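You operate a simulated robot arm through the tools that you are given. There is no shell and no other tool.

The job below is to be done with a simulated robot arm. You get a single attempt, and the scene is never put back.

TASK
Wrong module in the jig: swap it for the card's size, shim it and tighten the jig screw.
Fine: the old one goes into the blue tray; one shim, as the gauge shows; switch back to IN; no NOT OK; screwdriver in its holster.

It is judged by the outcome, as a careful person would: the job done as asked, and still so three seconds after it is handed in. It fails if anything else is knocked over, pushed out of place, dropped, spilled or broken.

THE ROBOT
A 6-joint arm with a two-finger parallel gripper, fixed in place. Base frame: the origin is at the foot of the arm, x ahead of it, y to its left, z up. Readings come in cm, degrees, newtons and seconds.
With the tool pointing down near the work surface it reaches from about 36 to 88 cm from the base axis. Its first joint turns from -115.0 to 115.0 degrees. Payload 3.43 kg.
The TCP is the grasp point between the finger pads, 3.4 cm short of the fingertips. In the tool frame z runs along the fingers and y along their closing line. Largest opening 12.8 cm; finger width 2.4, thickness 1.2; the body of the gripper, 4.8 by 13 cm, starts 9.6 cm behind the TCP.
Orientation is told as [roll, pitch, yaw] about the base's x, y, z axes, in that order, counted from this pose: with the fingers straight down and closing along the base's y, the tool's x points along the base's -x, its y along +y and its z along -z.

THE INTERFACE
- The arm moves only by the tool nudge_tool. Its argument "plan" is a list of rows, each a list of 6 numbers: the shift along the tool's x, y, z in cm, then the turn, a rotation vector about the tool's x, y, z in degrees. In form: [[dx, dy, dz, wx, wy, wz], ...]. A call has 1 to 20 rows; each row shifts and turns the commanded pose from where the row before left it, along the tool's axes as they then stand. "hand" is the opening, from 0 (shut) to 1 (fully open), set as the call begins (left out, the last holds). Rows are played at 5 a second. More than 5 cm and 8.6 degrees between two rows, or a gripper value outside its range, and nothing of the call is played. Where a pose cannot be reached the arm comes as near as it can. A force on the tool above 60 N (or 10 N above the force at the start of the call, whichever is more), or a blocked arm, ends the call early, and 0.2 s more pass. Each finger travels about 10.8 cm/s and halts on what it meets, pressing with about 22 N; the grip force reading is that of the motor and also rises with nothing between the fingers. The clock runs only during rows and for 0.2 s after the last one: add rows that do not move to give the fingers time. It gives the time, the measured TCP pose, the force on the tool (base axes), the opening and the grip force at its end, in the units of the frame above (readings bear some noise), with the torque about the TCP (base axes, N m) and any sound that the robot's microphone picked up.
- Cameras (640 x 400 px; columns grow to the right, rows downward): "scene" is fixed at [22.04, 49.91, 157.85]; the picture's right is [-0.09, -1.00, 0.00], its down [-0.97, 0.09, -0.22] and it looks along [0.22, -0.02, -0.97] (base axes); focal length 346 px, centre (320, 200). "wrist" rides on the gripper at [7.6, -1.1, -16] in the tool frame; the picture's right is [0.15, 0.99, 0.00], its down [-0.88, 0.13, -0.46] and it looks along [-0.45, 0.07, 0.89] (tool axes); focal length 234 px, centre (320, 200). There is no depth. A picture from a camera that has moved, and an enlarged one, comes with that camera's place and axes in the base frame and with its lens.
- grab_frame(camera): a new picture of that camera. The clock stands still meanwhile.
- lift_body(by): slides the trunk up (or, below 0, down) by that many cm; the arm rides with it, the base frame stays. It gives what a move gives, with no picture.
- inspect(camera, box): a new picture of the part [left, top, right, bottom] of that camera's present view, enlarged. The clock stands still meanwhile.
- hand_in(): hands the job in; it is judged then, once.

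Nothing tells you positions but the pictures and the camera data. Unless the task says otherwise, let go and move clear before handing in.

The tools are called as name(argument=value, ...) on one line, values as JSON. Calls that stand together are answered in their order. nudge_tool: Moves the arm, as the interface text tells. Its arguments: {"type":"object","properties":{"plan":{"type":"array","items":{"type":"array","items":{"type":"number"}}},"hand":{"type":"number"}},"required":["plan"]} The other tools are called the same way: lift_body (by) slides the trunk up or down; grab_frame (camera) takes a picture; inspect (camera, box) takes an enlarged picture of a part of a camera's view; hand_in () hands the job in.

At the start:

```text
time_s: 0.0
ee_pos: [19.97, 43.79, 122.33]
ee_rot: [0.0, 0.0, 0.0]
ft_force: [-0.2, 0.1, 0.1]
moment: [-0.01, -0.01, -0.01]
width: 12.79
grasp_force: 0.1
trunk travel left (down, up): [-62.5, 16.5]
```

scene: 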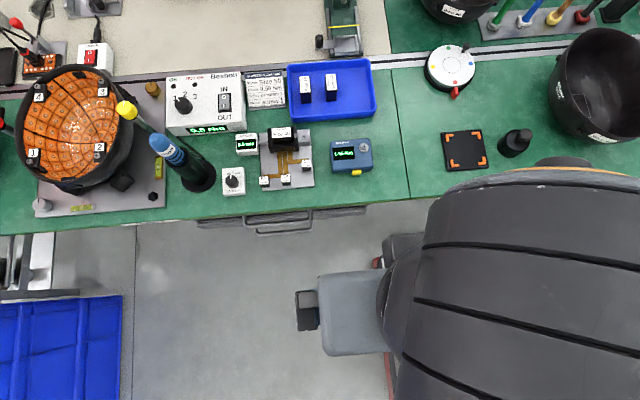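
wrist: 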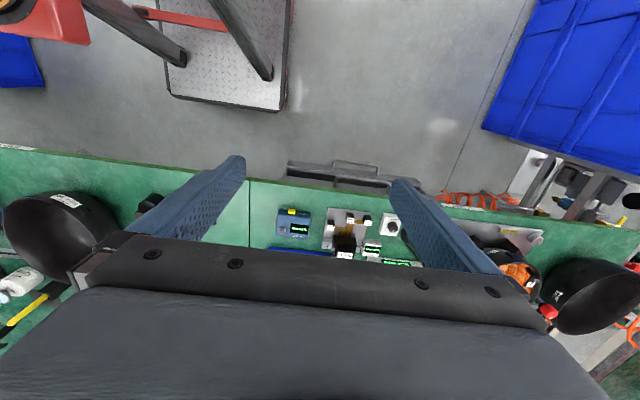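

I see a workbench with a jig, a box with knobs and an IN/OUT switch, a blue tray with modules, a bowl feeder and a screwdriver. I'll look closer at all of these before moving.

inspect(camera="scene", box=[150, 50, 390, 200])

inspect(camera="scene", box=[0, 50, 220, 220])

inspect(camera="scene", box=[400, 0, 640, 190])

inspect(camera="scene", box=[220, 60, 320, 122])

inspect(camera="scene", box=[210, 120, 320, 200])

```text
2.67 times, centred on (270, 125) of scene
camera zoom: at [22.04, 49.91, 157.85], right [-0.09, -1.0, 0.0], down [-0.97, 0.09, -0.22], along [0.22, -0.02, -0.97], focal length 923 px, centre (453, 400)
```

zoom: 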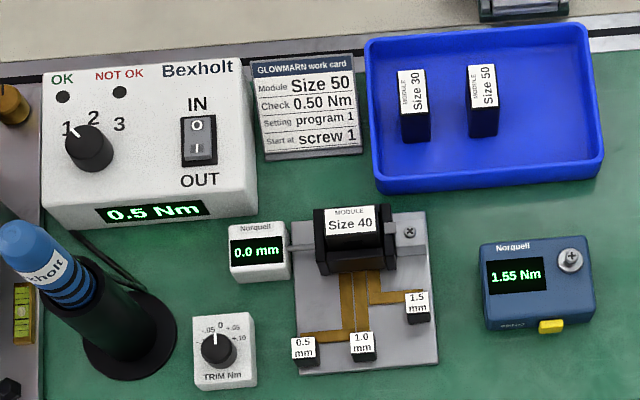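

```text
2.35 times, centred on (110, 135) of scene
camera zoom: at [22.04, 49.91, 157.85], right [-0.09, -1.0, 0.0], down [-0.97, 0.09, -0.22], along [0.22, -0.02, -0.97], focal length 814 px, centre (814, 353)
```

zoom: 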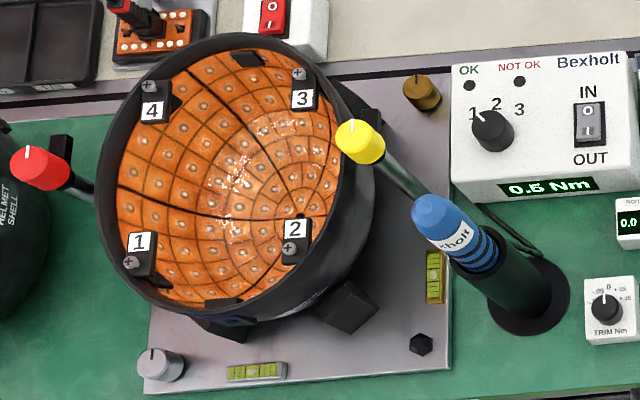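

```text
2.11 times, centred on (520, 95) of scene
camera zoom: at [22.04, 49.91, 157.85], right [-0.09, -1.0, 0.0], down [-0.97, 0.09, -0.22], along [0.22, -0.02, -0.97], focal length 728 px, centre (-101, 421)
```

zoom: 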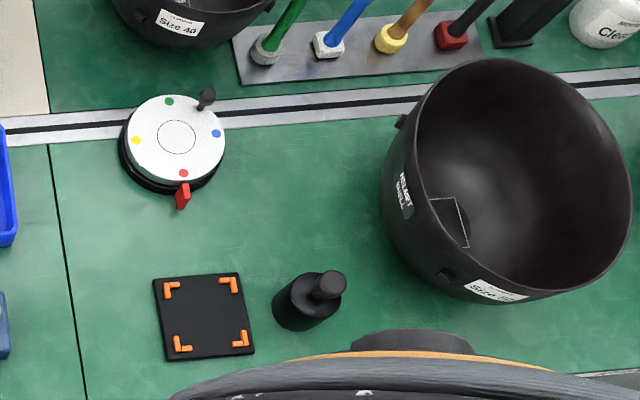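

```text
6.40 times, centred on (270, 91) of scene
camera zoom: at [22.04, 49.91, 157.85], right [-0.09, -1.0, 0.0], down [-0.97, 0.09, -0.22], along [0.22, -0.02, -0.97], focal length 2214 px, centre (640, 898)
```

zoom: 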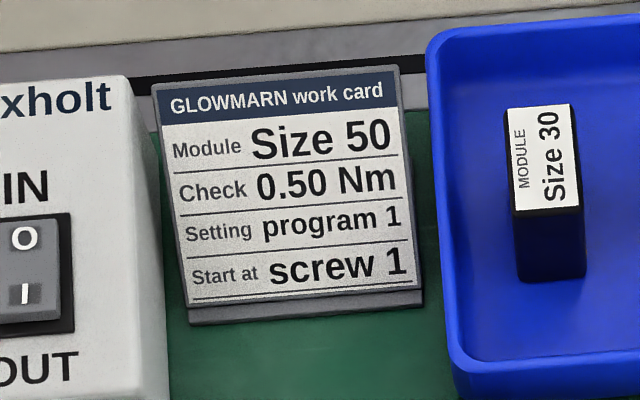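

```text
5.00 times, centred on (265, 160) of scene
camera zoom: at [22.04, 49.91, 157.85], right [-0.09, -1.0, 0.0], down [-0.97, 0.09, -0.22], along [0.22, -0.02, -0.97], focal length 1730 px, centre (595, 400)
```

zoom: 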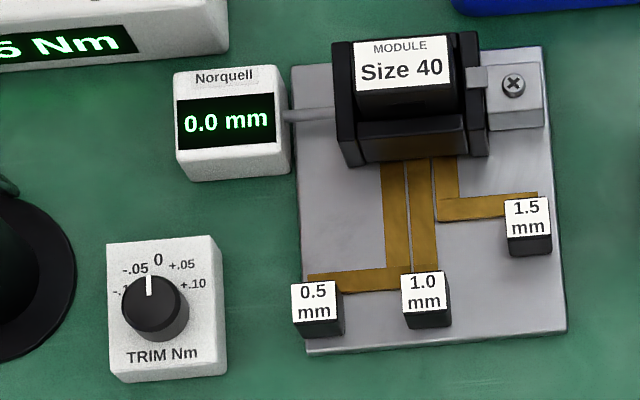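

The bench surface seems to be near z≈80. The jig is around (50, 56), the tray around (67, 43) and the controller around (63, 72). I'll move the arm over the jig, high up, to look more closely.

nudge_tool(plan=[[-4, 2.4, 1, 0, 0, 0], [-4, 2.4, 1, 0, 0, 0], [-4, 2.4, 1, 0, 0, 0], [-4, 2.4, 1, 0, 0, 0], [0, 0, 0, 0, 0, 0]])

grab_frame(camera="wrist")

grab_frame(camera="scene")

```text
time_s: 1.2
ee_pos: [35.99, 53.28, 118.43]
ee_rot: [0.0, 0.0, -0.2]
ft_force: [-0.3, 0.6, -0.1]
moment: [0.02, 0.01, -0.05]
width: 12.78
grasp_force: 0.1
trunk travel left (down, up): [-62.5, 16.5]
```

```text
taken
camera wrist: at [28.2, 52.38, 134.35], right [-0.15, 0.99, 0.0], down [0.88, 0.13, 0.46], along [0.45, 0.07, -0.89], focal length 234 px, centre (320, 200)
```

wrist: 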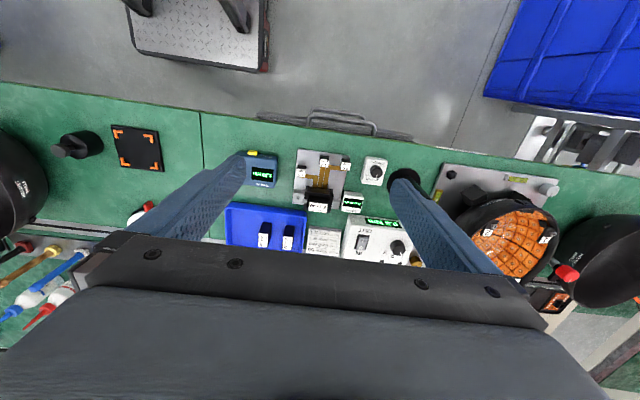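

```text
taken
```

scene: 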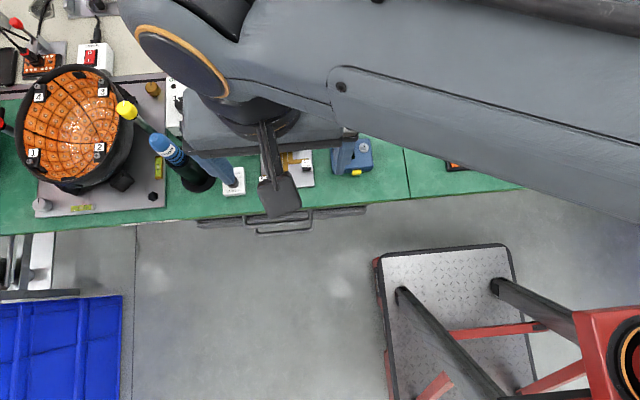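

The wrist camera now sees the whole work area. I'll enlarge parts of it to fix positions and understand the jig.

inspect(camera="wrist", box=[220, 130, 420, 260])

inspect(camera="wrist", box=[285, 140, 365, 220])

inspect(camera="wrist", box=[380, 140, 580, 280])

```text
3.08 times, centred on (320, 195) of wrist
camera zoom: at [28.2, 52.38, 134.35], right [-0.15, 0.99, 0.0], down [0.88, 0.13, 0.46], along [0.45, 0.07, -0.89], focal length 720 px, centre (320, 215)
```

zoom: 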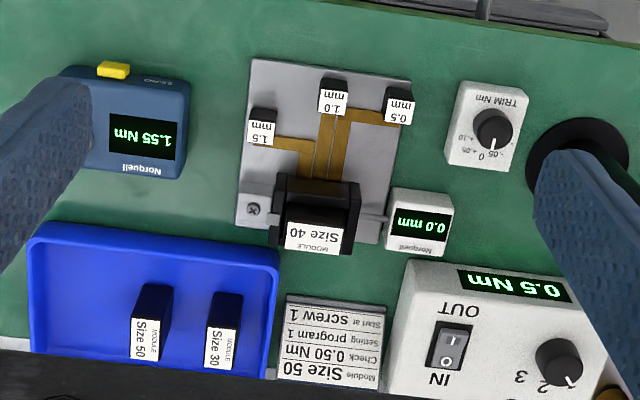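

```text
5.00 times, centred on (325, 180) of wrist
camera zoom: at [28.2, 52.38, 134.35], right [-0.15, 0.99, 0.0], down [0.88, 0.13, 0.46], along [0.45, 0.07, -0.89], focal length 1171 px, centre (295, 300)
```

zoom: 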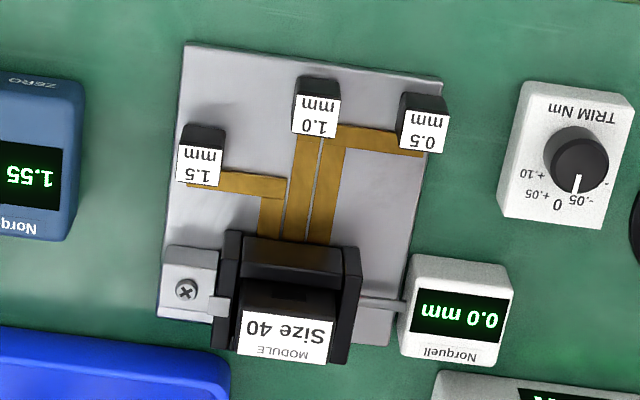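

```text
2.86 times, centred on (480, 210) of wrist
camera zoom: at [28.2, 52.38, 134.35], right [-0.15, 0.99, 0.0], down [0.88, 0.13, 0.46], along [0.45, 0.07, -0.89], focal length 669 px, centre (-137, 171)
```

zoom: 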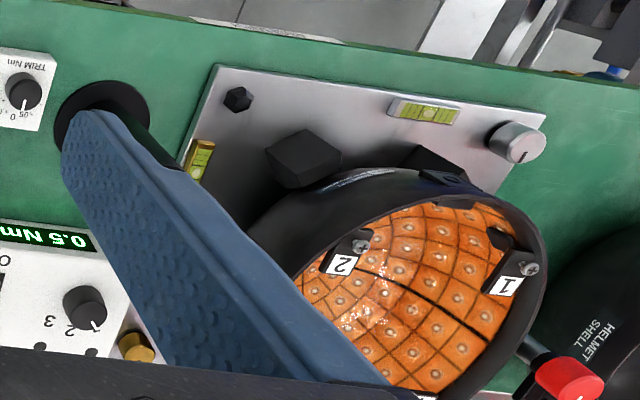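

I need a closer, lower view so I can triangulate precisely. I'll descend to z≈105 over the jig, which stays above everything including the driver's top at about z 100.

nudge_tool(plan=[[-2, 0.9, 3.2, 0, 0, 0], [-2, 0.9, 3.2, 0, 0, 0], [-2, 0.9, 3.2, 0, 0, 0], [-2, 0.9, 3.2, 0, 0, 0], [0, 0, 0, 0, 0, 0]])

grab_frame(camera="wrist")

inspect(camera="wrist", box=[220, 100, 420, 225])

```text
time_s: 2.4
ee_pos: [43.98, 56.91, 105.57]
ee_rot: [0.0, 0.1, 0.0]
ft_force: [0.6, 0.6, -0.1]
moment: [-0.01, -0.01, 0.02]
width: 12.78
grasp_force: 0.1
trunk travel left (down, up): [-62.5, 16.5]
```

```text
taken
camera wrist: at [36.25, 55.91, 121.53], right [-0.15, 0.99, 0.0], down [0.88, 0.13, 0.46], along [0.45, 0.07, -0.89], focal length 234 px, centre (320, 200)
```

wrist: 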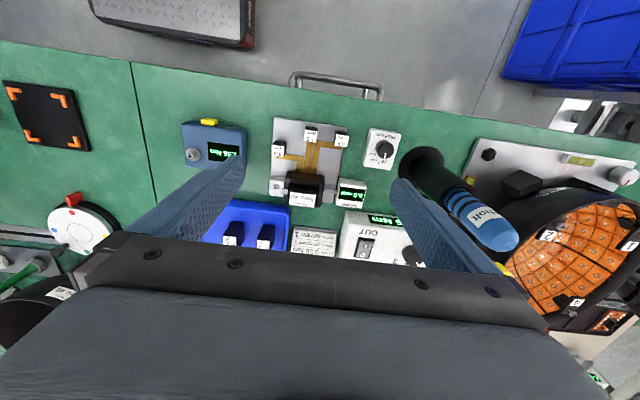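

```text
3.20 times, centred on (320, 162) of wrist
camera zoom: at [36.25, 55.91, 121.53], right [-0.15, 0.99, 0.0], down [0.88, 0.13, 0.46], along [0.45, 0.07, -0.89], focal length 749 px, centre (320, 320)
```

zoom: 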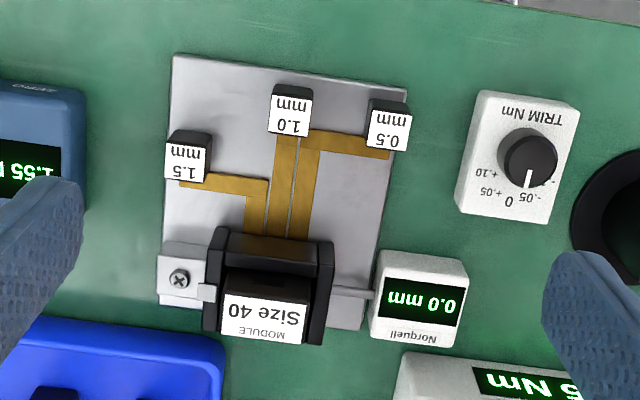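

The plate of the jig is at about x 43–57, y 49–61, z≈81, and the jig screw is at about (54.2, 50.8, 83.3). I'll tilt the wrist for an oblique view of how the jig and shims are built.

nudge_tool(plan=[[3, 0, 1, 0, 0, 0], [3, 0, 1, 0, 0, 0], [3, 0, 1, 0, 0, 0], [0, 0, 0, 0, -8, 0], [0, 0, 0, 0, -8, 0], [0, 0, 0, 0, -8, 0], [0, 0, 0, 0, -8, 0], [0, 0, 0, 0, -8, 0], [0, 0, 0, 0, 0, 0]])

grab_frame(camera="wrist")

inspect(camera="wrist", box=[240, 90, 400, 190])

```text
time_s: 4.4
ee_pos: [36.08, 56.19, 102.44]
ee_rot: [-0.1, -40.0, -1.1]
ft_force: [0.4, -0.7, -0.2]
moment: [0.0, 0.0, 0.02]
width: 12.82
grasp_force: 0.1
trunk travel left (down, up): [-62.5, 16.5]
```

```text
taken
camera wrist: at [19.85, 55.64, 109.79], right [-0.09, 0.99, -0.1], down [0.38, 0.12, 0.92], along [0.92, 0.05, -0.39], focal length 234 px, centre (320, 200)
```

wrist: 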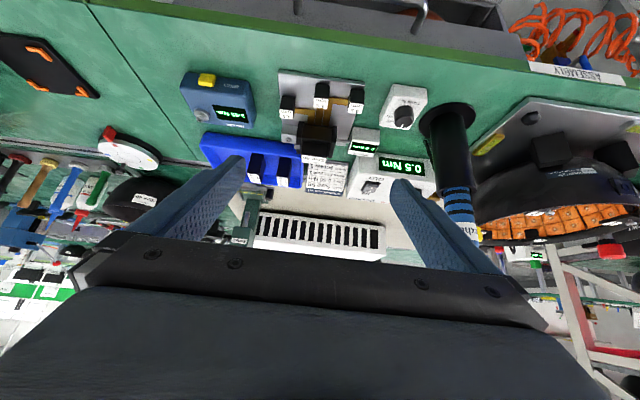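

```text
4.00 times, centred on (320, 140) of wrist
camera zoom: at [19.85, 55.64, 109.79], right [-0.09, 0.99, -0.1], down [0.38, 0.12, 0.92], along [0.92, 0.05, -0.39], focal length 937 px, centre (320, 440)
```

zoom: 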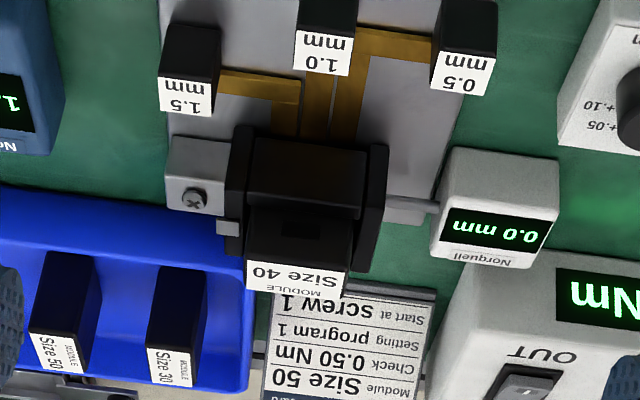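

I'm reading geometry from this oblique view, in which the picture is upside-down. I'll zoom in further on the jig, tray, controller and driver.

inspect(camera="wrist", box=[276, 118, 340, 166])

inspect(camera="wrist", box=[195, 125, 315, 195])

inspect(camera="wrist", box=[330, 140, 450, 215])

inspect(camera="wrist", box=[400, 80, 500, 260])

```text
8.33 times, centred on (308, 142) of wrist
camera zoom: at [19.85, 55.64, 109.79], right [-0.09, 0.99, -0.1], down [0.38, 0.12, 0.92], along [0.92, 0.05, -0.39], focal length 1951 px, centre (420, 683)
```

zoom: 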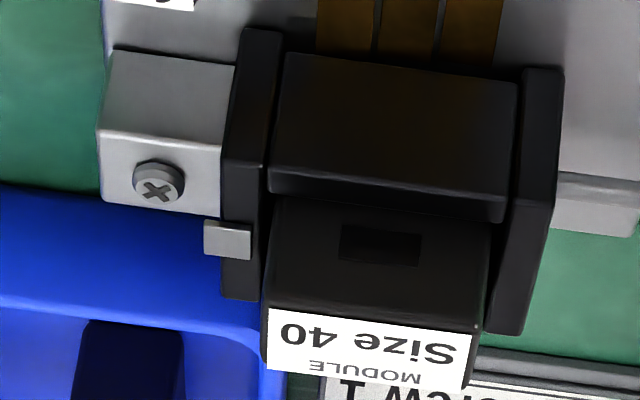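

```text
5.33 times, centred on (255, 160) of wrist
camera zoom: at [19.85, 55.64, 109.79], right [-0.09, 0.99, -0.1], down [0.38, 0.12, 0.92], along [0.92, 0.05, -0.39], focal length 1249 px, centre (667, 413)
```

zoom: 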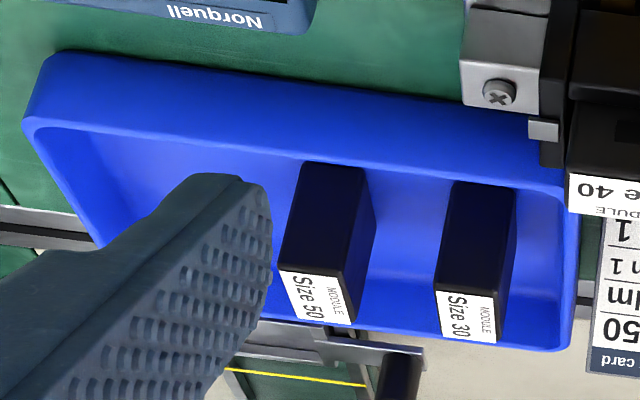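

```text
5.33 times, centred on (390, 178) of wrist
camera zoom: at [19.85, 55.64, 109.79], right [-0.09, 0.99, -0.1], down [0.38, 0.12, 0.92], along [0.92, 0.05, -0.39], focal length 1249 px, centre (-53, 320)
```

zoom: 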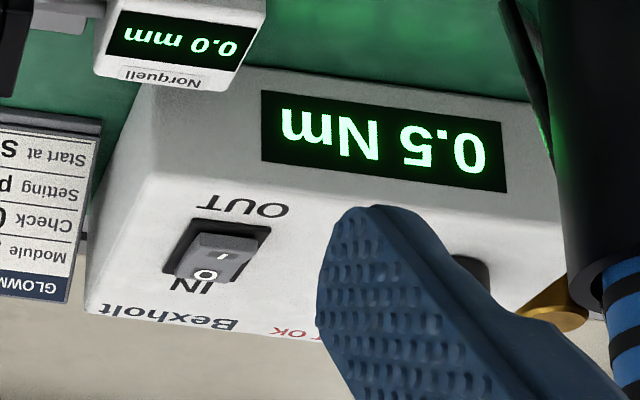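

```text
2.22 times, centred on (450, 170) of wrist
camera zoom: at [19.85, 55.64, 109.79], right [-0.09, 0.99, -0.1], down [0.38, 0.12, 0.92], along [0.92, 0.05, -0.39], focal length 520 px, centre (31, 267)
```

zoom: 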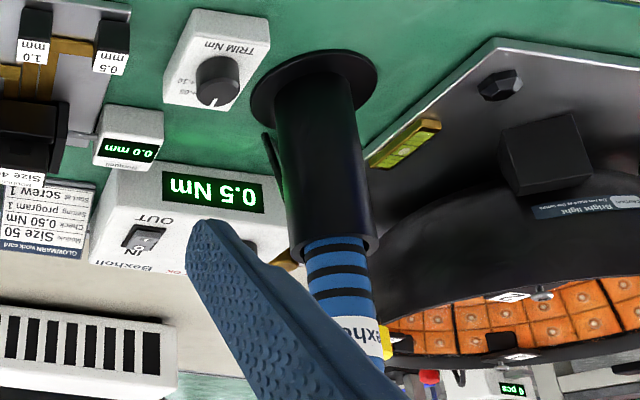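

The switch appears to be at about (62, 68, 88) and is set to IN, with the OUT half facing me. The driver stands vertically at about (48.7, 76.6), its handle spanning roughly z 94–100. I'll let the arm settle and check how well it tracks before going further.

nudge_tool(plan=[[0, 0, 0, 0, 0, 0], [0, 0, 0, 0, 0, 0], [0, 0, 0, 0, 0, 0]], hand=0)

inspect(camera="wrist", box=[330, 130, 490, 230])

inspect(camera="wrist", box=[200, 120, 340, 205])

```text
time_s: 5.2
ee_pos: [36.03, 56.36, 102.47]
ee_rot: [0.0, -40.1, -1.1]
ft_force: [-0.4, -0.4, 0.0]
moment: [0.0, -0.01, -0.02]
width: 0.0
grasp_force: 22.1
trunk travel left (down, up): [-62.5, 16.5]
```

```text
4.00 times, centred on (410, 180) of wrist
camera zoom: at [19.79, 55.65, 109.89], right [-0.09, 0.99, -0.09], down [0.38, 0.12, 0.92], along [0.92, 0.05, -0.39], focal length 937 px, centre (-40, 280)
```

zoom: 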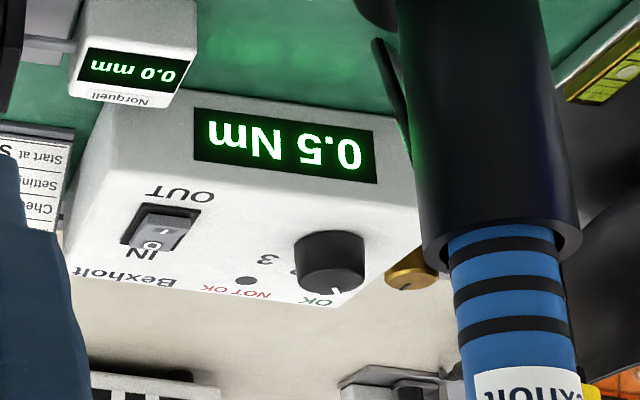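

```text
4.57 times, centred on (270, 162) of wrist
camera zoom: at [19.79, 55.65, 109.89], right [-0.09, 0.99, -0.09], down [0.38, 0.12, 0.92], along [0.92, 0.05, -0.39], focal length 1070 px, centre (549, 371)
```

zoom: 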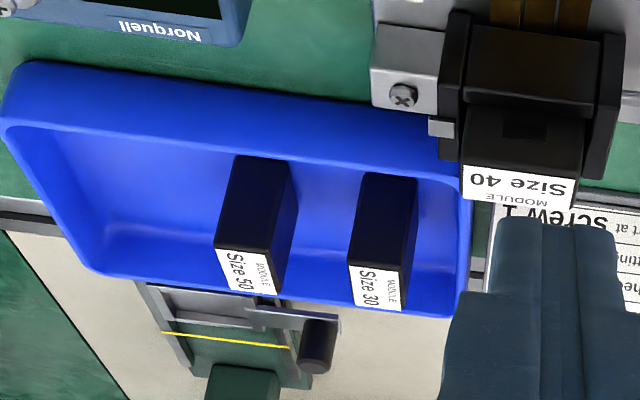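

nudge_tool(plan=[[0, 0, 0, -4.29, 0, -5.11], [0, 0, 0, -4.29, 0, -5.11], [0, 0, 0, -4.29, 0, -5.11], [0, 0, 0, 0, 0, 0], [0, 0, 0, 0, 0, 0]])

```text
time_s: 6.4
ee_pos: [34.81, 57.0, 102.59]
ee_rot: [0.0, -40.0, 20.1]
ft_force: [0.4, 0.0, -0.3]
moment: [0.0, 0.02, -0.02]
width: 0.0
grasp_force: 21.5
trunk travel left (down, up): [-62.5, 16.5]
```

With yaw +20 the tilted pose is tracked exactly. Now I'll move closer to the controller for a precise look at the switch.

nudge_tool(plan=[[-3.185, 0.4175, 3.52, 0, 0, 0], [-3.185, 0.4175, 3.52, 0, 0, 0], [-3.185, 0.4175, 3.52, 0, 0, 0], [-3.185, 0.4175, 3.52, 0, 0, 0], [0, 0, 0, 0, 0, 0], [0, 0, 0, 0, 0, 0]])

grab_frame(camera="wrist")

inspect(camera="wrist", box=[240, 110, 400, 220])

grab_frame(camera="scene")

```text
time_s: 7.8
ee_pos: [52.01, 64.87, 100.09]
ee_rot: [0.0, -40.0, 20.0]
ft_force: [0.8, 0.2, -0.2]
moment: [0.0, -0.02, 0.01]
width: 0.0
grasp_force: 22.1
trunk travel left (down, up): [-62.5, 16.5]
```

```text
taken
camera wrist: at [37.2, 58.54, 107.4], right [-0.44, 0.89, -0.09], down [0.31, 0.25, 0.92], along [0.84, 0.38, -0.39], focal length 234 px, centre (320, 200)
```

wrist: 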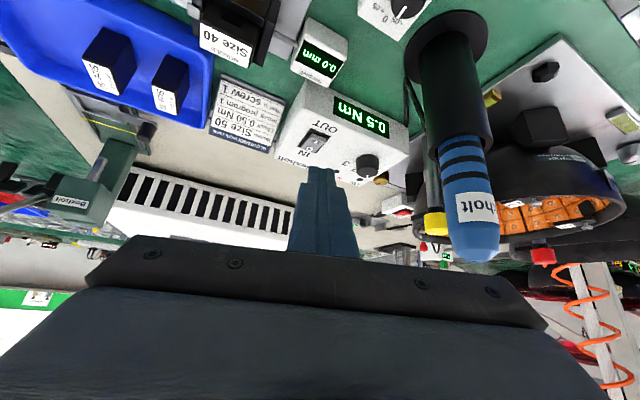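

```text
3.64 times, centred on (320, 165) of wrist
camera zoom: at [37.2, 58.54, 107.4], right [-0.44, 0.89, -0.09], down [0.31, 0.25, 0.92], along [0.84, 0.38, -0.39], focal length 852 px, centre (320, 327)
```

zoom: 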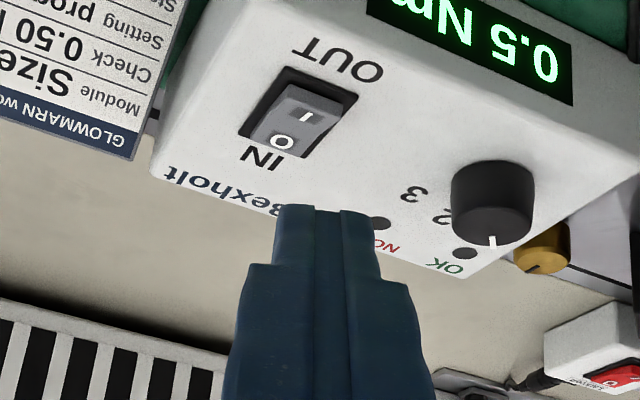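

```text
taken
```

scene: 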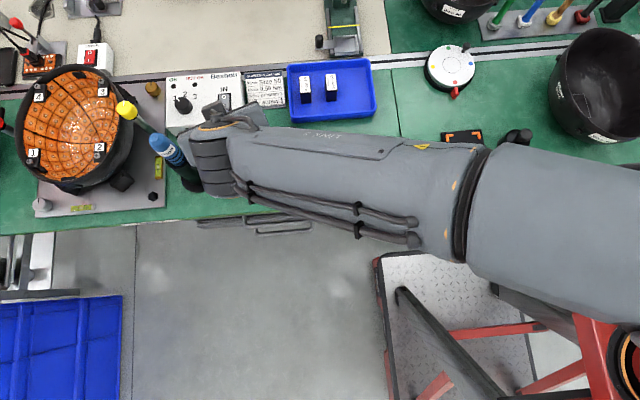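

The switch centre refines to about (62.5, 68.1, 87.3), with the OUT half raised. I'll position the closed fingertips about 3 cm above the OUT half and check alignment.

nudge_tool(plan=[[-0.967, -0.047, 3.29, 0, 0, 0], [-0.967, -0.047, 3.29, 0, 0, 0], [-0.967, -0.047, 3.29, 0, 0, 0], [0, 0, 0, 0, 0, 0], [0, 0, 0, 0, 0, 0]])

inspect(camera="wrist", box=[240, 110, 400, 220])

inspect(camera="scene", box=[130, 60, 290, 160])

```text
time_s: 9.0
ee_pos: [60.14, 67.72, 94.25]
ee_rot: [0.0, -40.1, 20.0]
ft_force: [-0.3, -0.8, 0.3]
moment: [-0.01, 0.0, -0.01]
width: 0.01
grasp_force: 21.8
trunk travel left (down, up): [-62.5, 16.5]
```

```text
3.64 times, centred on (320, 165) of wrist
camera zoom: at [45.25, 61.23, 101.57], right [-0.44, 0.89, -0.09], down [0.31, 0.25, 0.92], along [0.84, 0.38, -0.39], focal length 852 px, centre (320, 327)
```

zoom: 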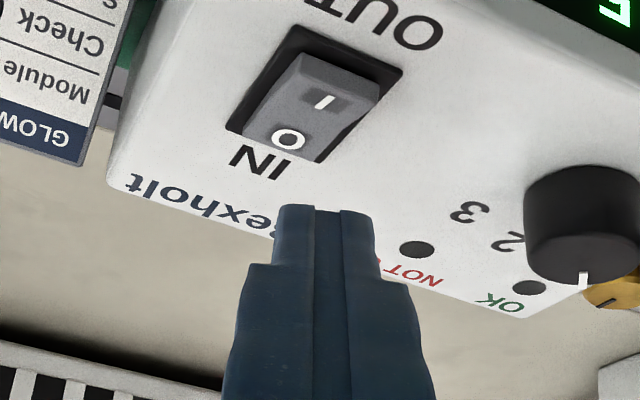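

```text
4.00 times, centred on (210, 110) of scene
camera zoom: at [22.04, 49.91, 157.85], right [-0.09, -1.0, 0.0], down [-0.97, 0.09, -0.22], along [0.22, -0.02, -0.97], focal length 1384 px, centre (760, 560)
```

zoom: 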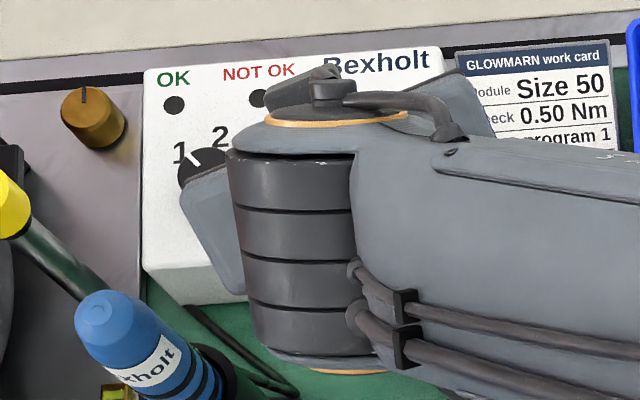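

The fingertip edge is lined up over the OUT half at about x 61.3. I'll descend gently until it presses.

nudge_tool(plan=[[0.386, 0, 0.46, 0, 0, 0], [0.386, 0, 0.46, 0, 0, 0], [0.386, 0, 0.46, 0, 0, 0], [0.386, 0, 0.46, 0, 0, 0], [0, 0, 0, 0, 0, 0]])

inspect(camera="wrist", box=[260, 80, 400, 200])

```text
time_s: 10.2
ee_pos: [60.17, 67.66, 91.87]
ee_rot: [0.0, -40.0, 20.0]
ft_force: [-0.2, 0.1, 0.2]
moment: [0.0, -0.02, 0.02]
width: 0.0
grasp_force: 22.0
trunk travel left (down, up): [-62.5, 16.5]
```

```text
3.33 times, centred on (330, 140) of wrist
camera zoom: at [45.3, 61.29, 99.19], right [-0.44, 0.89, -0.09], down [0.31, 0.25, 0.92], along [0.84, 0.38, -0.39], focal length 781 px, centre (287, 400)
```

zoom: 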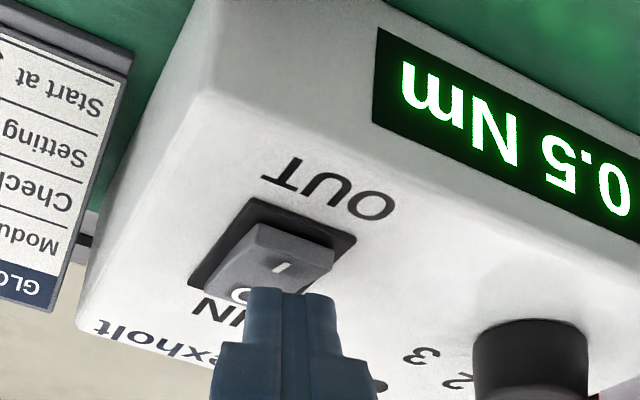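

nudge_tool(plan=[[0.41, -0.017, -0.346, 0, 0, 0], [0.193, 0, 0.23, 0, 0, 0], [0.193, 0, 0.23, 0, 0, 0], [0.193, 0, 0.23, 0, 0, 0], [0, 0, 0, 0, 0, 0]])

inspect(camera="wrist", box=[260, 80, 400, 200])

```text
time_s: 11.4
ee_pos: [59.58, 67.52, 91.39]
ee_rot: [0.3, -40.3, 19.8]
ft_force: [-4.5, -5.2, 29.2]
moment: [-0.07, -0.19, -0.28]
width: 0.0
grasp_force: 21.3
trunk travel left (down, up): [-62.5, 16.5]
```

```text
3.33 times, centred on (330, 140) of wrist
camera zoom: at [44.78, 61.06, 98.68], right [-0.44, 0.89, -0.09], down [0.31, 0.25, 0.92], along [0.84, 0.38, -0.39], focal length 781 px, centre (287, 400)
```

zoom: 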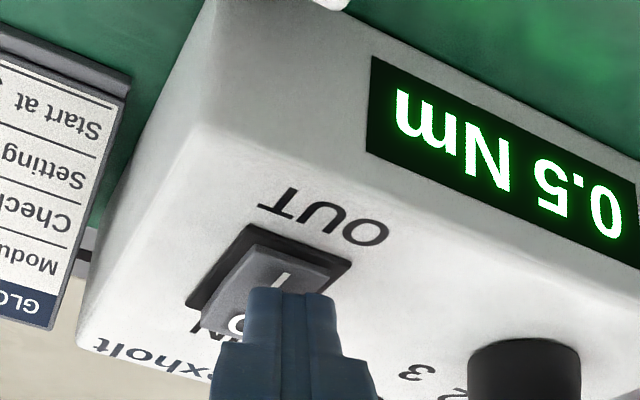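

I felt about 29 N of contact and the rocker seems to have tipped. I'll lift away and check it.

nudge_tool(plan=[[-0.386, 0, -0.46, 0, 0, 0], [-1.6, 0, -1.9, 0, 0, 0], [-1.6, 0, -1.9, 0, 0, 0], [0, 0, 0, 0, 0, 0]])

inspect(camera="wrist", box=[240, 90, 400, 210])

```text
time_s: 12.4
ee_pos: [59.77, 67.6, 96.53]
ee_rot: [0.1, -40.0, 20.1]
ft_force: [-0.1, -0.7, 0.1]
moment: [0.03, 0.01, 0.0]
width: 0.0
grasp_force: 22.0
trunk travel left (down, up): [-62.5, 16.5]
```

```text
3.33 times, centred on (320, 150) of wrist
camera zoom: at [44.85, 61.08, 103.87], right [-0.44, 0.89, -0.09], down [0.31, 0.25, 0.91], along [0.84, 0.38, -0.39], focal length 781 px, centre (320, 367)
```

zoom: 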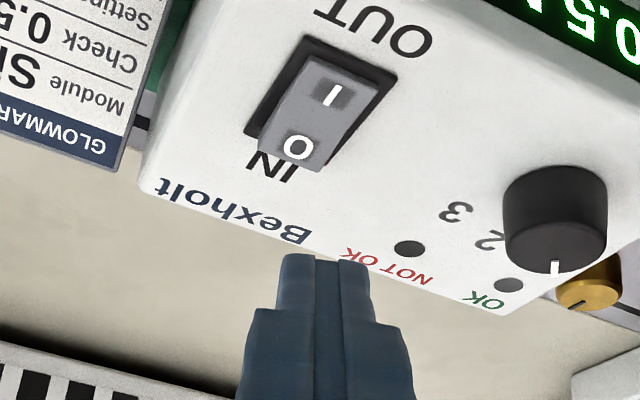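

The switch is now at OUT. Next is the screwdriver, so I'll retract and re-orient to pitch −25, yaw 30 for a centred look at the driver in its holster.

nudge_tool(plan=[[1.18, -0.05, -4.745, 0, 0, 0], [1.18, -0.05, -4.745, 0, 0, 0], [1.18, -0.05, -4.745, 0, 0, 0], [1.18, -0.05, -4.745, 0, 0, 0], [0, 0, 0, 0, 7.5, 0], [0, 0, 0, 0, 7.5, 0], [0, 0, 0, -2.11, 0, -4.53], [0, 0, 0, -2.11, 0, -4.53], [0, 0, 0, 0, 0, 0]], hand=0.55)

grab_frame(camera="wrist")

```text
time_s: 14.4
ee_pos: [44.76, 61.76, 108.1]
ee_rot: [0.0, -25.1, 29.9]
ft_force: [-0.2, 0.1, 0.2]
moment: [-0.02, -0.02, -0.02]
width: 7.05
grasp_force: 0.1
trunk travel left (down, up): [-62.5, 16.5]
```

```text
taken
camera wrist: at [33.48, 54.22, 119.34], right [-0.61, 0.79, -0.06], down [0.46, 0.42, 0.79], along [0.65, 0.45, -0.62], focal length 234 px, centre (320, 200)
```

wrist: 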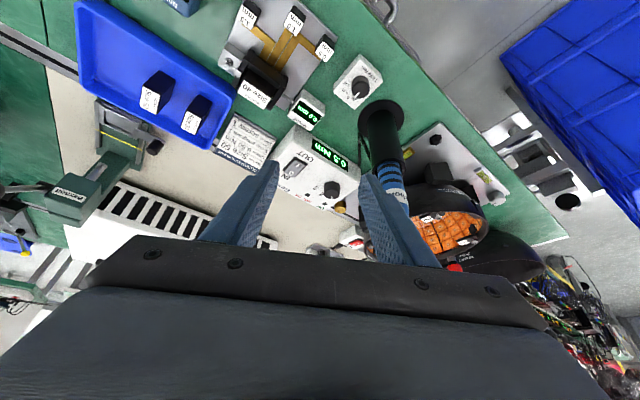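

nudge_tool(plan=[[0, 3.63, 0, 0, 0, 0], [0, 3.63, 0, 0, 0, 0], [0, 3.63, 0, 0, 0, 0], [0, 0, 0, 0, 0, 0], [0, 0, 0, 0, 0, 0]])

grab_frame(camera="wrist")

inspect(camera="wrist", box=[240, 80, 420, 220])

inspect(camera="scene", box=[100, 90, 260, 210])

```text
time_s: 15.6
ee_pos: [39.3, 71.36, 108.11]
ee_rot: [0.1, -25.0, 29.9]
ft_force: [0.4, 0.1, 0.2]
moment: [0.01, 0.01, 0.02]
width: 7.05
grasp_force: 0.0
trunk travel left (down, up): [-62.5, 16.5]
```

```text
taken
camera wrist: at [28.08, 63.69, 119.35], right [-0.61, 0.79, -0.06], down [0.46, 0.42, 0.79], along [0.65, 0.45, -0.62], focal length 234 px, centre (320, 200)
```

wrist: 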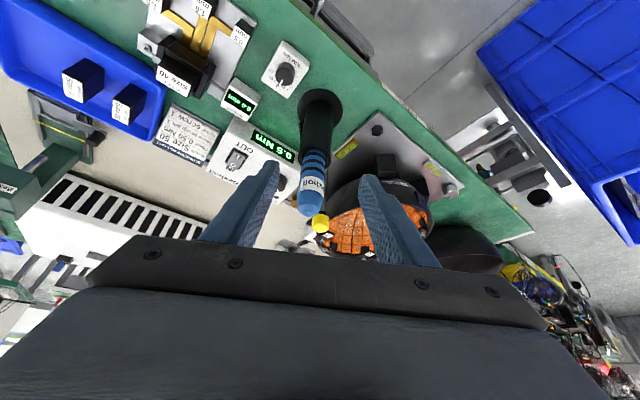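

```text
2.86 times, centred on (330, 150) of wrist
camera zoom: at [28.08, 63.69, 119.35], right [-0.61, 0.79, -0.06], down [0.46, 0.42, 0.79], along [0.65, 0.45, -0.62], focal length 669 px, centre (291, 343)
```

zoom: 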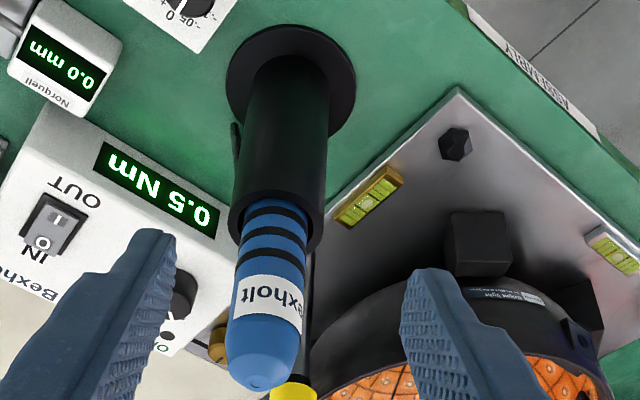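

```text
3.33 times, centred on (180, 150) of scene
camera zoom: at [22.04, 49.91, 157.85], right [-0.09, -1.0, 0.0], down [-0.97, 0.09, -0.22], along [0.22, -0.02, -0.97], focal length 1153 px, centre (787, 367)
```

zoom: 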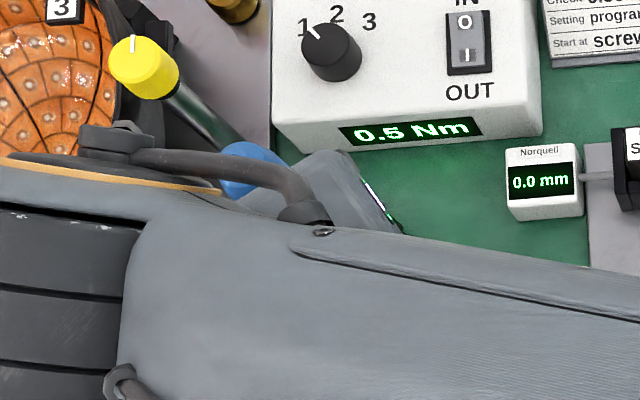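

The driver axis resolves to about (48.1, 76.15). The holster rim is near z 93.7 and the handle top near 102. I'll approach in two stages with the fingers open 7 cm.

nudge_tool(plan=[[-1.645, -0.08, 4.37, 0, 0, 0], [-1.645, -0.08, 4.37, 0, 0, 0], [0, 0, 0, 0, 0, 0], [0, 0, 0, 0, 0, 0]])

grab_frame(camera="wrist")

inspect(camera="wrist", box=[240, 80, 420, 220])

```text
time_s: 16.6
ee_pos: [45.23, 74.48, 101.59]
ee_rot: [0.0, -25.0, 29.9]
ft_force: [-0.2, 0.1, 0.2]
moment: [0.01, -0.05, -0.01]
width: 7.05
grasp_force: 0.0
trunk travel left (down, up): [-62.5, 16.5]
```

```text
taken
camera wrist: at [33.84, 66.79, 112.79], right [-0.61, 0.79, -0.06], down [0.46, 0.42, 0.79], along [0.65, 0.45, -0.62], focal length 234 px, centre (320, 200)
```

wrist: 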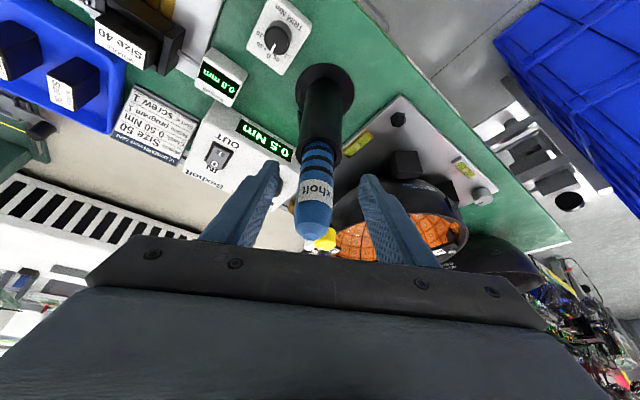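

```text
2.86 times, centred on (330, 150) of wrist
camera zoom: at [33.84, 66.79, 112.79], right [-0.61, 0.79, -0.06], down [0.46, 0.42, 0.79], along [0.65, 0.45, -0.62], focal length 669 px, centre (291, 343)
```

zoom: 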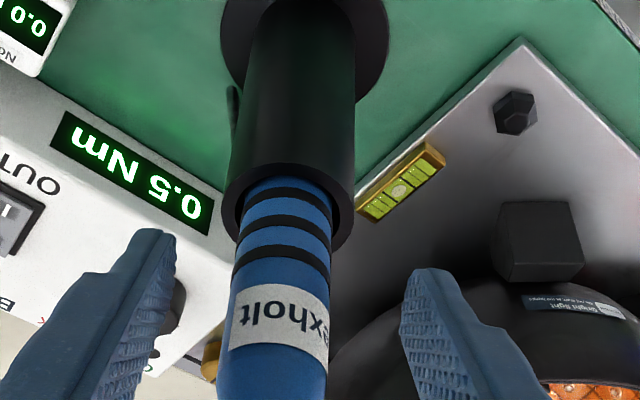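

nudge_tool(plan=[[-0.67, -0.02, 1.635, 0, 0, 0], [-0.67, -0.02, 1.635, 0, 0, 0], [0, 0, 0, 0, 0, 0], [0, 0, 0, 0, 0, 0]])

inspect(camera="wrist", box=[240, 80, 420, 220])

inspect(camera="scene", box=[100, 90, 260, 210])

```text
time_s: 17.6
ee_pos: [47.49, 75.74, 99.11]
ee_rot: [0.0, -24.9, 30.0]
ft_force: [-0.1, 0.6, 0.3]
moment: [-0.01, -0.01, 0.01]
width: 7.05
grasp_force: 0.1
trunk travel left (down, up): [-62.5, 16.5]
```

```text
2.86 times, centred on (330, 150) of wrist
camera zoom: at [36.17, 68.14, 110.33], right [-0.61, 0.79, -0.06], down [0.46, 0.42, 0.79], along [0.65, 0.45, -0.62], focal length 669 px, centre (291, 343)
```

zoom: 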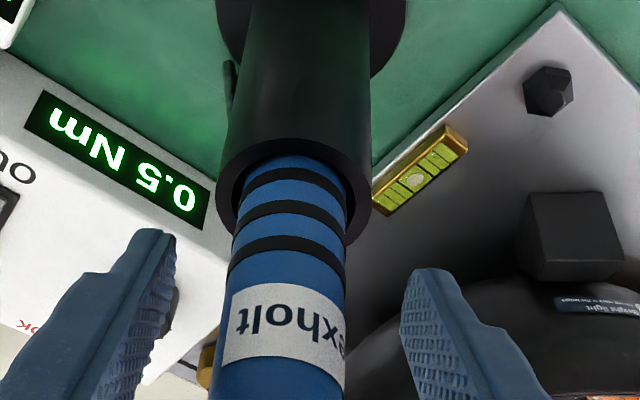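

```text
3.33 times, centred on (180, 150) of scene
camera zoom: at [22.04, 49.91, 157.85], right [-0.09, -1.0, 0.0], down [-0.97, 0.09, -0.22], along [0.22, -0.02, -0.97], focal length 1153 px, centre (787, 367)
```

zoom: 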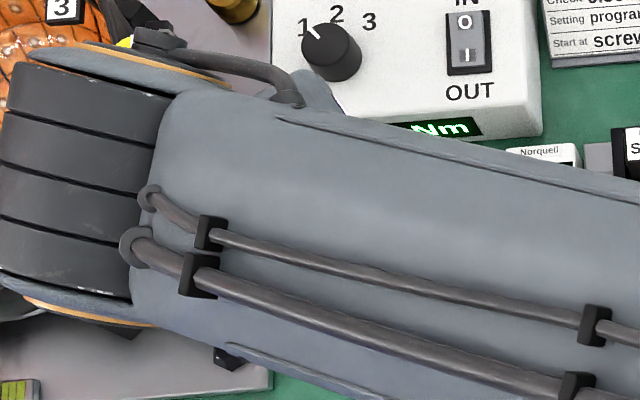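

The handle is centred between the pads at the right height, so I'll close on it.

nudge_tool(plan=[[0, 0, 0, 0, 0, 0], [0, 0, 0, 0, 0, 0], [0, 0, 0, 0, 0, 0], [0, 0, 0, 0, 0, 0]], hand=0)

inspect(camera="wrist", box=[240, 80, 420, 220])

```text
time_s: 18.6
ee_pos: [47.58, 75.58, 99.11]
ee_rot: [-0.1, -25.0, 30.0]
ft_force: [8.5, -12.6, 2.1]
moment: [-1.12, -0.82, 0.13]
width: 3.19
grasp_force: 22.4
trunk travel left (down, up): [-62.5, 16.5]
```

```text
2.86 times, centred on (330, 150) of wrist
camera zoom: at [36.25, 68.04, 110.35], right [-0.61, 0.79, -0.06], down [0.46, 0.42, 0.78], along [0.65, 0.45, -0.62], focal length 669 px, centre (291, 343)
```

zoom: 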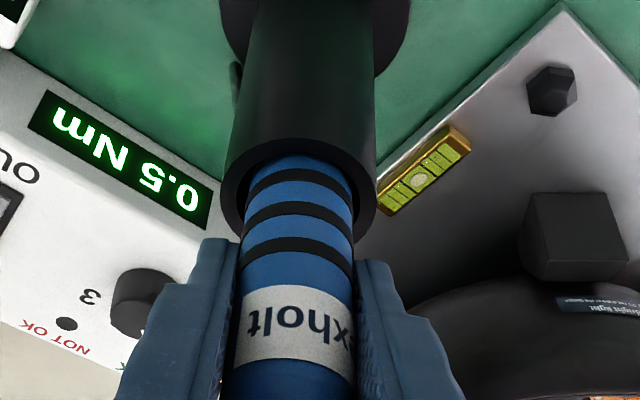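

The driver is gripped at 3.2 cm width, with a small side load of about 15 N. I'll relax that by about 0.18 cm before pulling it out.

nudge_tool(plan=[[0, -0.18, 0, 0, 0, 0], [0, 0, 0, 0, 0, 0], [0, 0, 0, 0, 0, 0]])

```text
time_s: 19.4
ee_pos: [47.66, 75.52, 99.1]
ee_rot: [0.0, -25.0, 29.9]
ft_force: [7.0, -5.4, 0.5]
moment: [-0.5, -0.59, 0.02]
width: 3.19
grasp_force: 22.0
trunk travel left (down, up): [-62.5, 16.5]
```

nudge_tool(plan=[[-0.05, -0.13, 0.02, 0, 0, 0], [0, 0, 0, 0, 0, 0], [0, 0, 0, 0, 0, 0]])

```text
time_s: 20.2
ee_pos: [47.66, 75.57, 99.04]
ee_rot: [0.0, -25.0, 30.0]
ft_force: [-0.1, -3.0, 0.5]
moment: [-0.28, -0.06, -0.04]
width: 3.17
grasp_force: 22.4
trunk travel left (down, up): [-62.5, 16.5]
```

The load is relaxed. Now I'll lift straight up slowly and watch the forces.

nudge_tool(plan=[[-0.4226, 0, -0.9063, 0, 0, 0], [-0.4226, 0, -0.9063, 0, 0, 0], [-0.4226, 0, -0.9063, 0, 0, 0], [0, 0, 0, 0, 0, 0]])

inspect(camera="wrist", box=[240, 80, 420, 220])

```text
time_s: 21.2
ee_pos: [47.79, 75.51, 102.23]
ee_rot: [0.0, -25.0, 30.0]
ft_force: [0.5, 0.1, -2.2]
moment: [0.02, -0.01, 0.0]
width: 3.14
grasp_force: 22.1
trunk travel left (down, up): [-62.5, 16.5]
```

```text
2.86 times, centred on (330, 150) of wrist
camera zoom: at [36.38, 67.92, 113.41], right [-0.61, 0.79, -0.06], down [0.46, 0.42, 0.78], along [0.65, 0.45, -0.62], focal length 669 px, centre (291, 343)
```

zoom: 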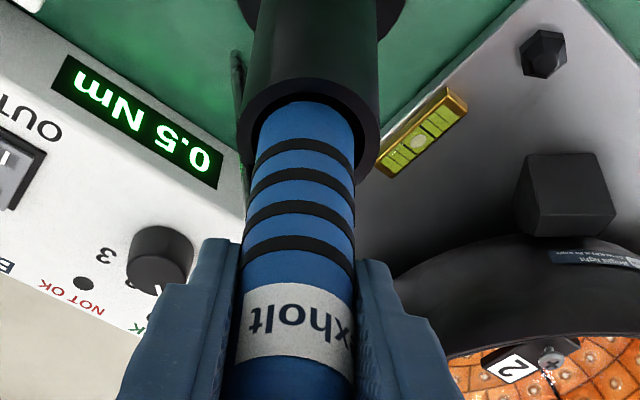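

nudge_tool(plan=[[-0.634, 0, -1.36, 0, 0, 0], [-0.634, 0, -1.36, 0, 0, 0], [-0.634, 0, -1.36, 0, 0, 0], [-0.634, 0, -1.36, 0, 0, 0], [-0.634, 0, -1.36, 0, 0, 0], [-0.634, 0, -1.36, 0, 0, 0], [0, 0, 0, 0, 0, 0]])

grab_frame(camera="wrist")

grab_frame(camera="scene")

```text
time_s: 22.8
ee_pos: [47.64, 75.46, 111.13]
ee_rot: [-0.1, -25.0, 30.0]
ft_force: [-0.6, -0.8, -2.5]
moment: [-0.03, 0.01, 0.01]
width: 3.12
grasp_force: 21.9
trunk travel left (down, up): [-62.5, 16.5]
```

```text
taken
camera wrist: at [36.34, 67.88, 122.42], right [-0.61, 0.79, -0.06], down [0.46, 0.42, 0.78], along [0.65, 0.45, -0.62], focal length 234 px, centre (320, 200)
```

wrist: 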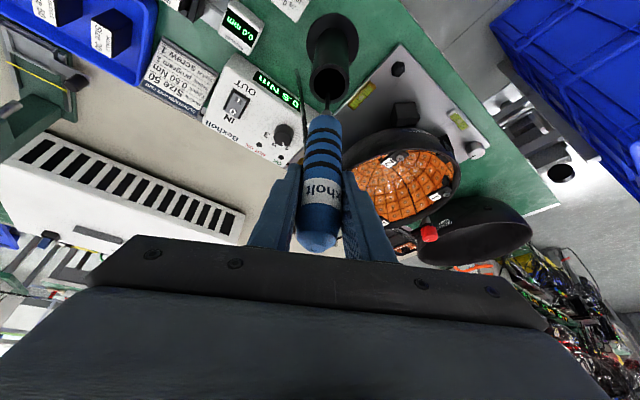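

```text
taken
```

scene: 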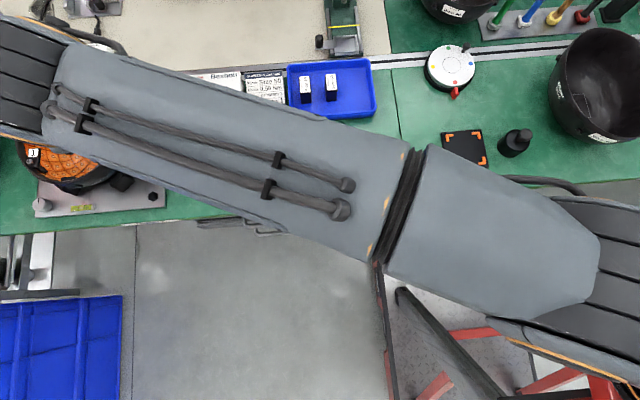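

inspect(camera="wrist", box=[270, 20, 390, 200])

```text
2.22 times, centred on (330, 110) of wrist
camera zoom: at [36.34, 67.88, 122.42], right [-0.61, 0.79, -0.06], down [0.46, 0.42, 0.78], along [0.65, 0.45, -0.62], focal length 520 px, centre (298, 400)
```

zoom: 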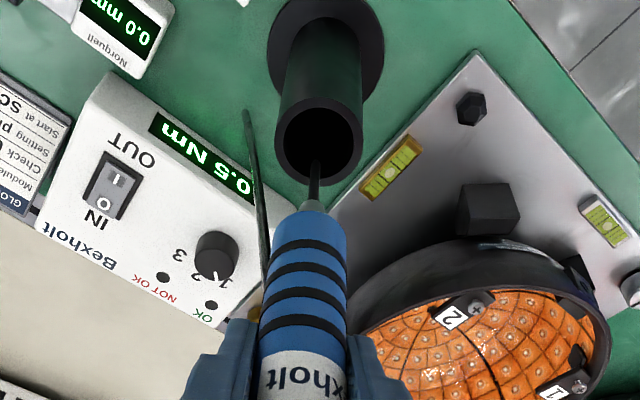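

The shaft still sits in the holster. I'll raise the trunk to pull it out purely vertically.

lift_body(by=8)

inspect(camera="wrist", box=[260, 40, 400, 230])

```text
time_s: 24.0
ee_pos: [47.76, 75.6, 119.23]
ee_rot: [-0.1, -24.9, 30.1]
ft_force: [0.4, 0.1, -3.0]
moment: [0.03, 0.05, 0.01]
width: 3.14
grasp_force: 22.4
trunk travel left (down, up): [-70.5, 8.5]
```

```text
2.11 times, centred on (330, 135) of wrist
camera zoom: at [36.38, 67.9, 130.33], right [-0.61, 0.79, -0.06], down [0.46, 0.42, 0.78], along [0.65, 0.45, -0.62], focal length 493 px, centre (299, 337)
```

zoom: 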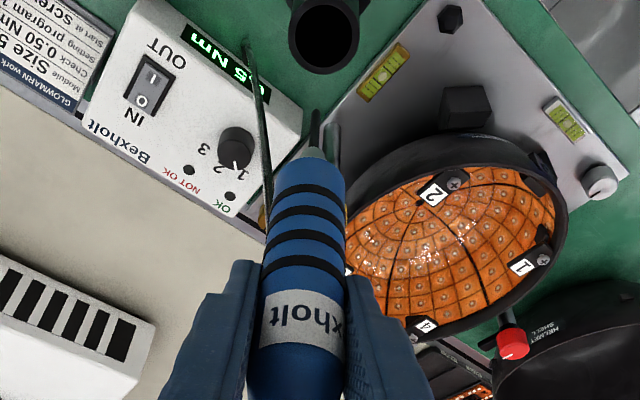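

The driver is fully out of the holster, with the bit tip about 15.5 cm below the TCP. I'll carry it high, sideways, to above the jig screw.

nudge_tool(plan=[[0.84, -3.03, -0.391, 0, 0, 0], [0.84, -3.03, -0.391, 0, 0, 0], [0.84, -3.03, -0.391, 0, 0, 0], [0.84, -3.03, -0.391, 0, 0, 0], [0.84, -3.03, -0.391, 0, 0, 0], [0.84, -3.03, -0.391, 0, 0, 0], [0.84, -3.03, -0.391, 0, 0, 0], [0.84, -3.03, -0.391, 0, 0, 0], [0, 0, 0, 0, 0, 0], [0, 0, 0, 0, 0, 0]])

grab_frame(camera="wrist")

inspect(camera="wrist", box=[250, 60, 390, 200])

```text
time_s: 26.2
ee_pos: [53.32, 50.83, 119.14]
ee_rot: [0.0, -25.1, 30.1]
ft_force: [-0.5, -0.5, -3.2]
moment: [0.01, 0.02, 0.02]
width: 3.13
grasp_force: 21.9
trunk travel left (down, up): [-70.5, 8.5]
```

```text
taken
camera wrist: at [41.95, 43.17, 130.31], right [-0.61, 0.79, -0.06], down [0.46, 0.42, 0.79], along [0.65, 0.45, -0.62], focal length 234 px, centre (320, 200)
```

wrist: 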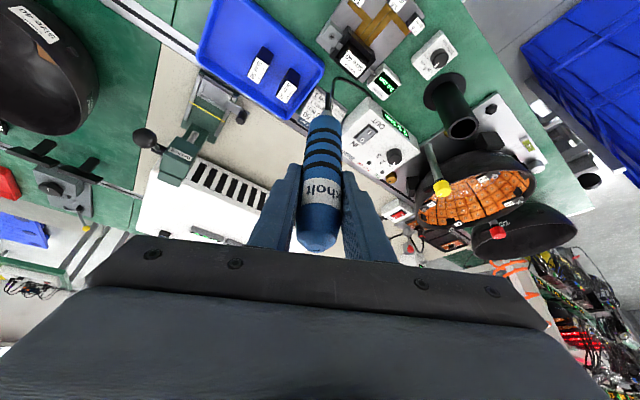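

```text
2.86 times, centred on (320, 130) of wrist
camera zoom: at [41.95, 43.17, 130.31], right [-0.61, 0.79, -0.06], down [0.46, 0.42, 0.79], along [0.65, 0.45, -0.62], focal length 669 px, centre (320, 400)
```

zoom: 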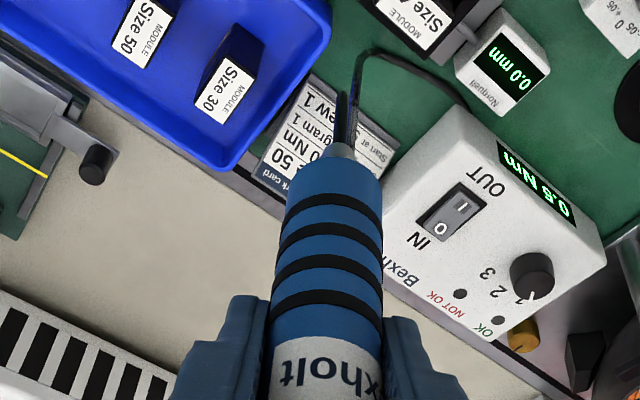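

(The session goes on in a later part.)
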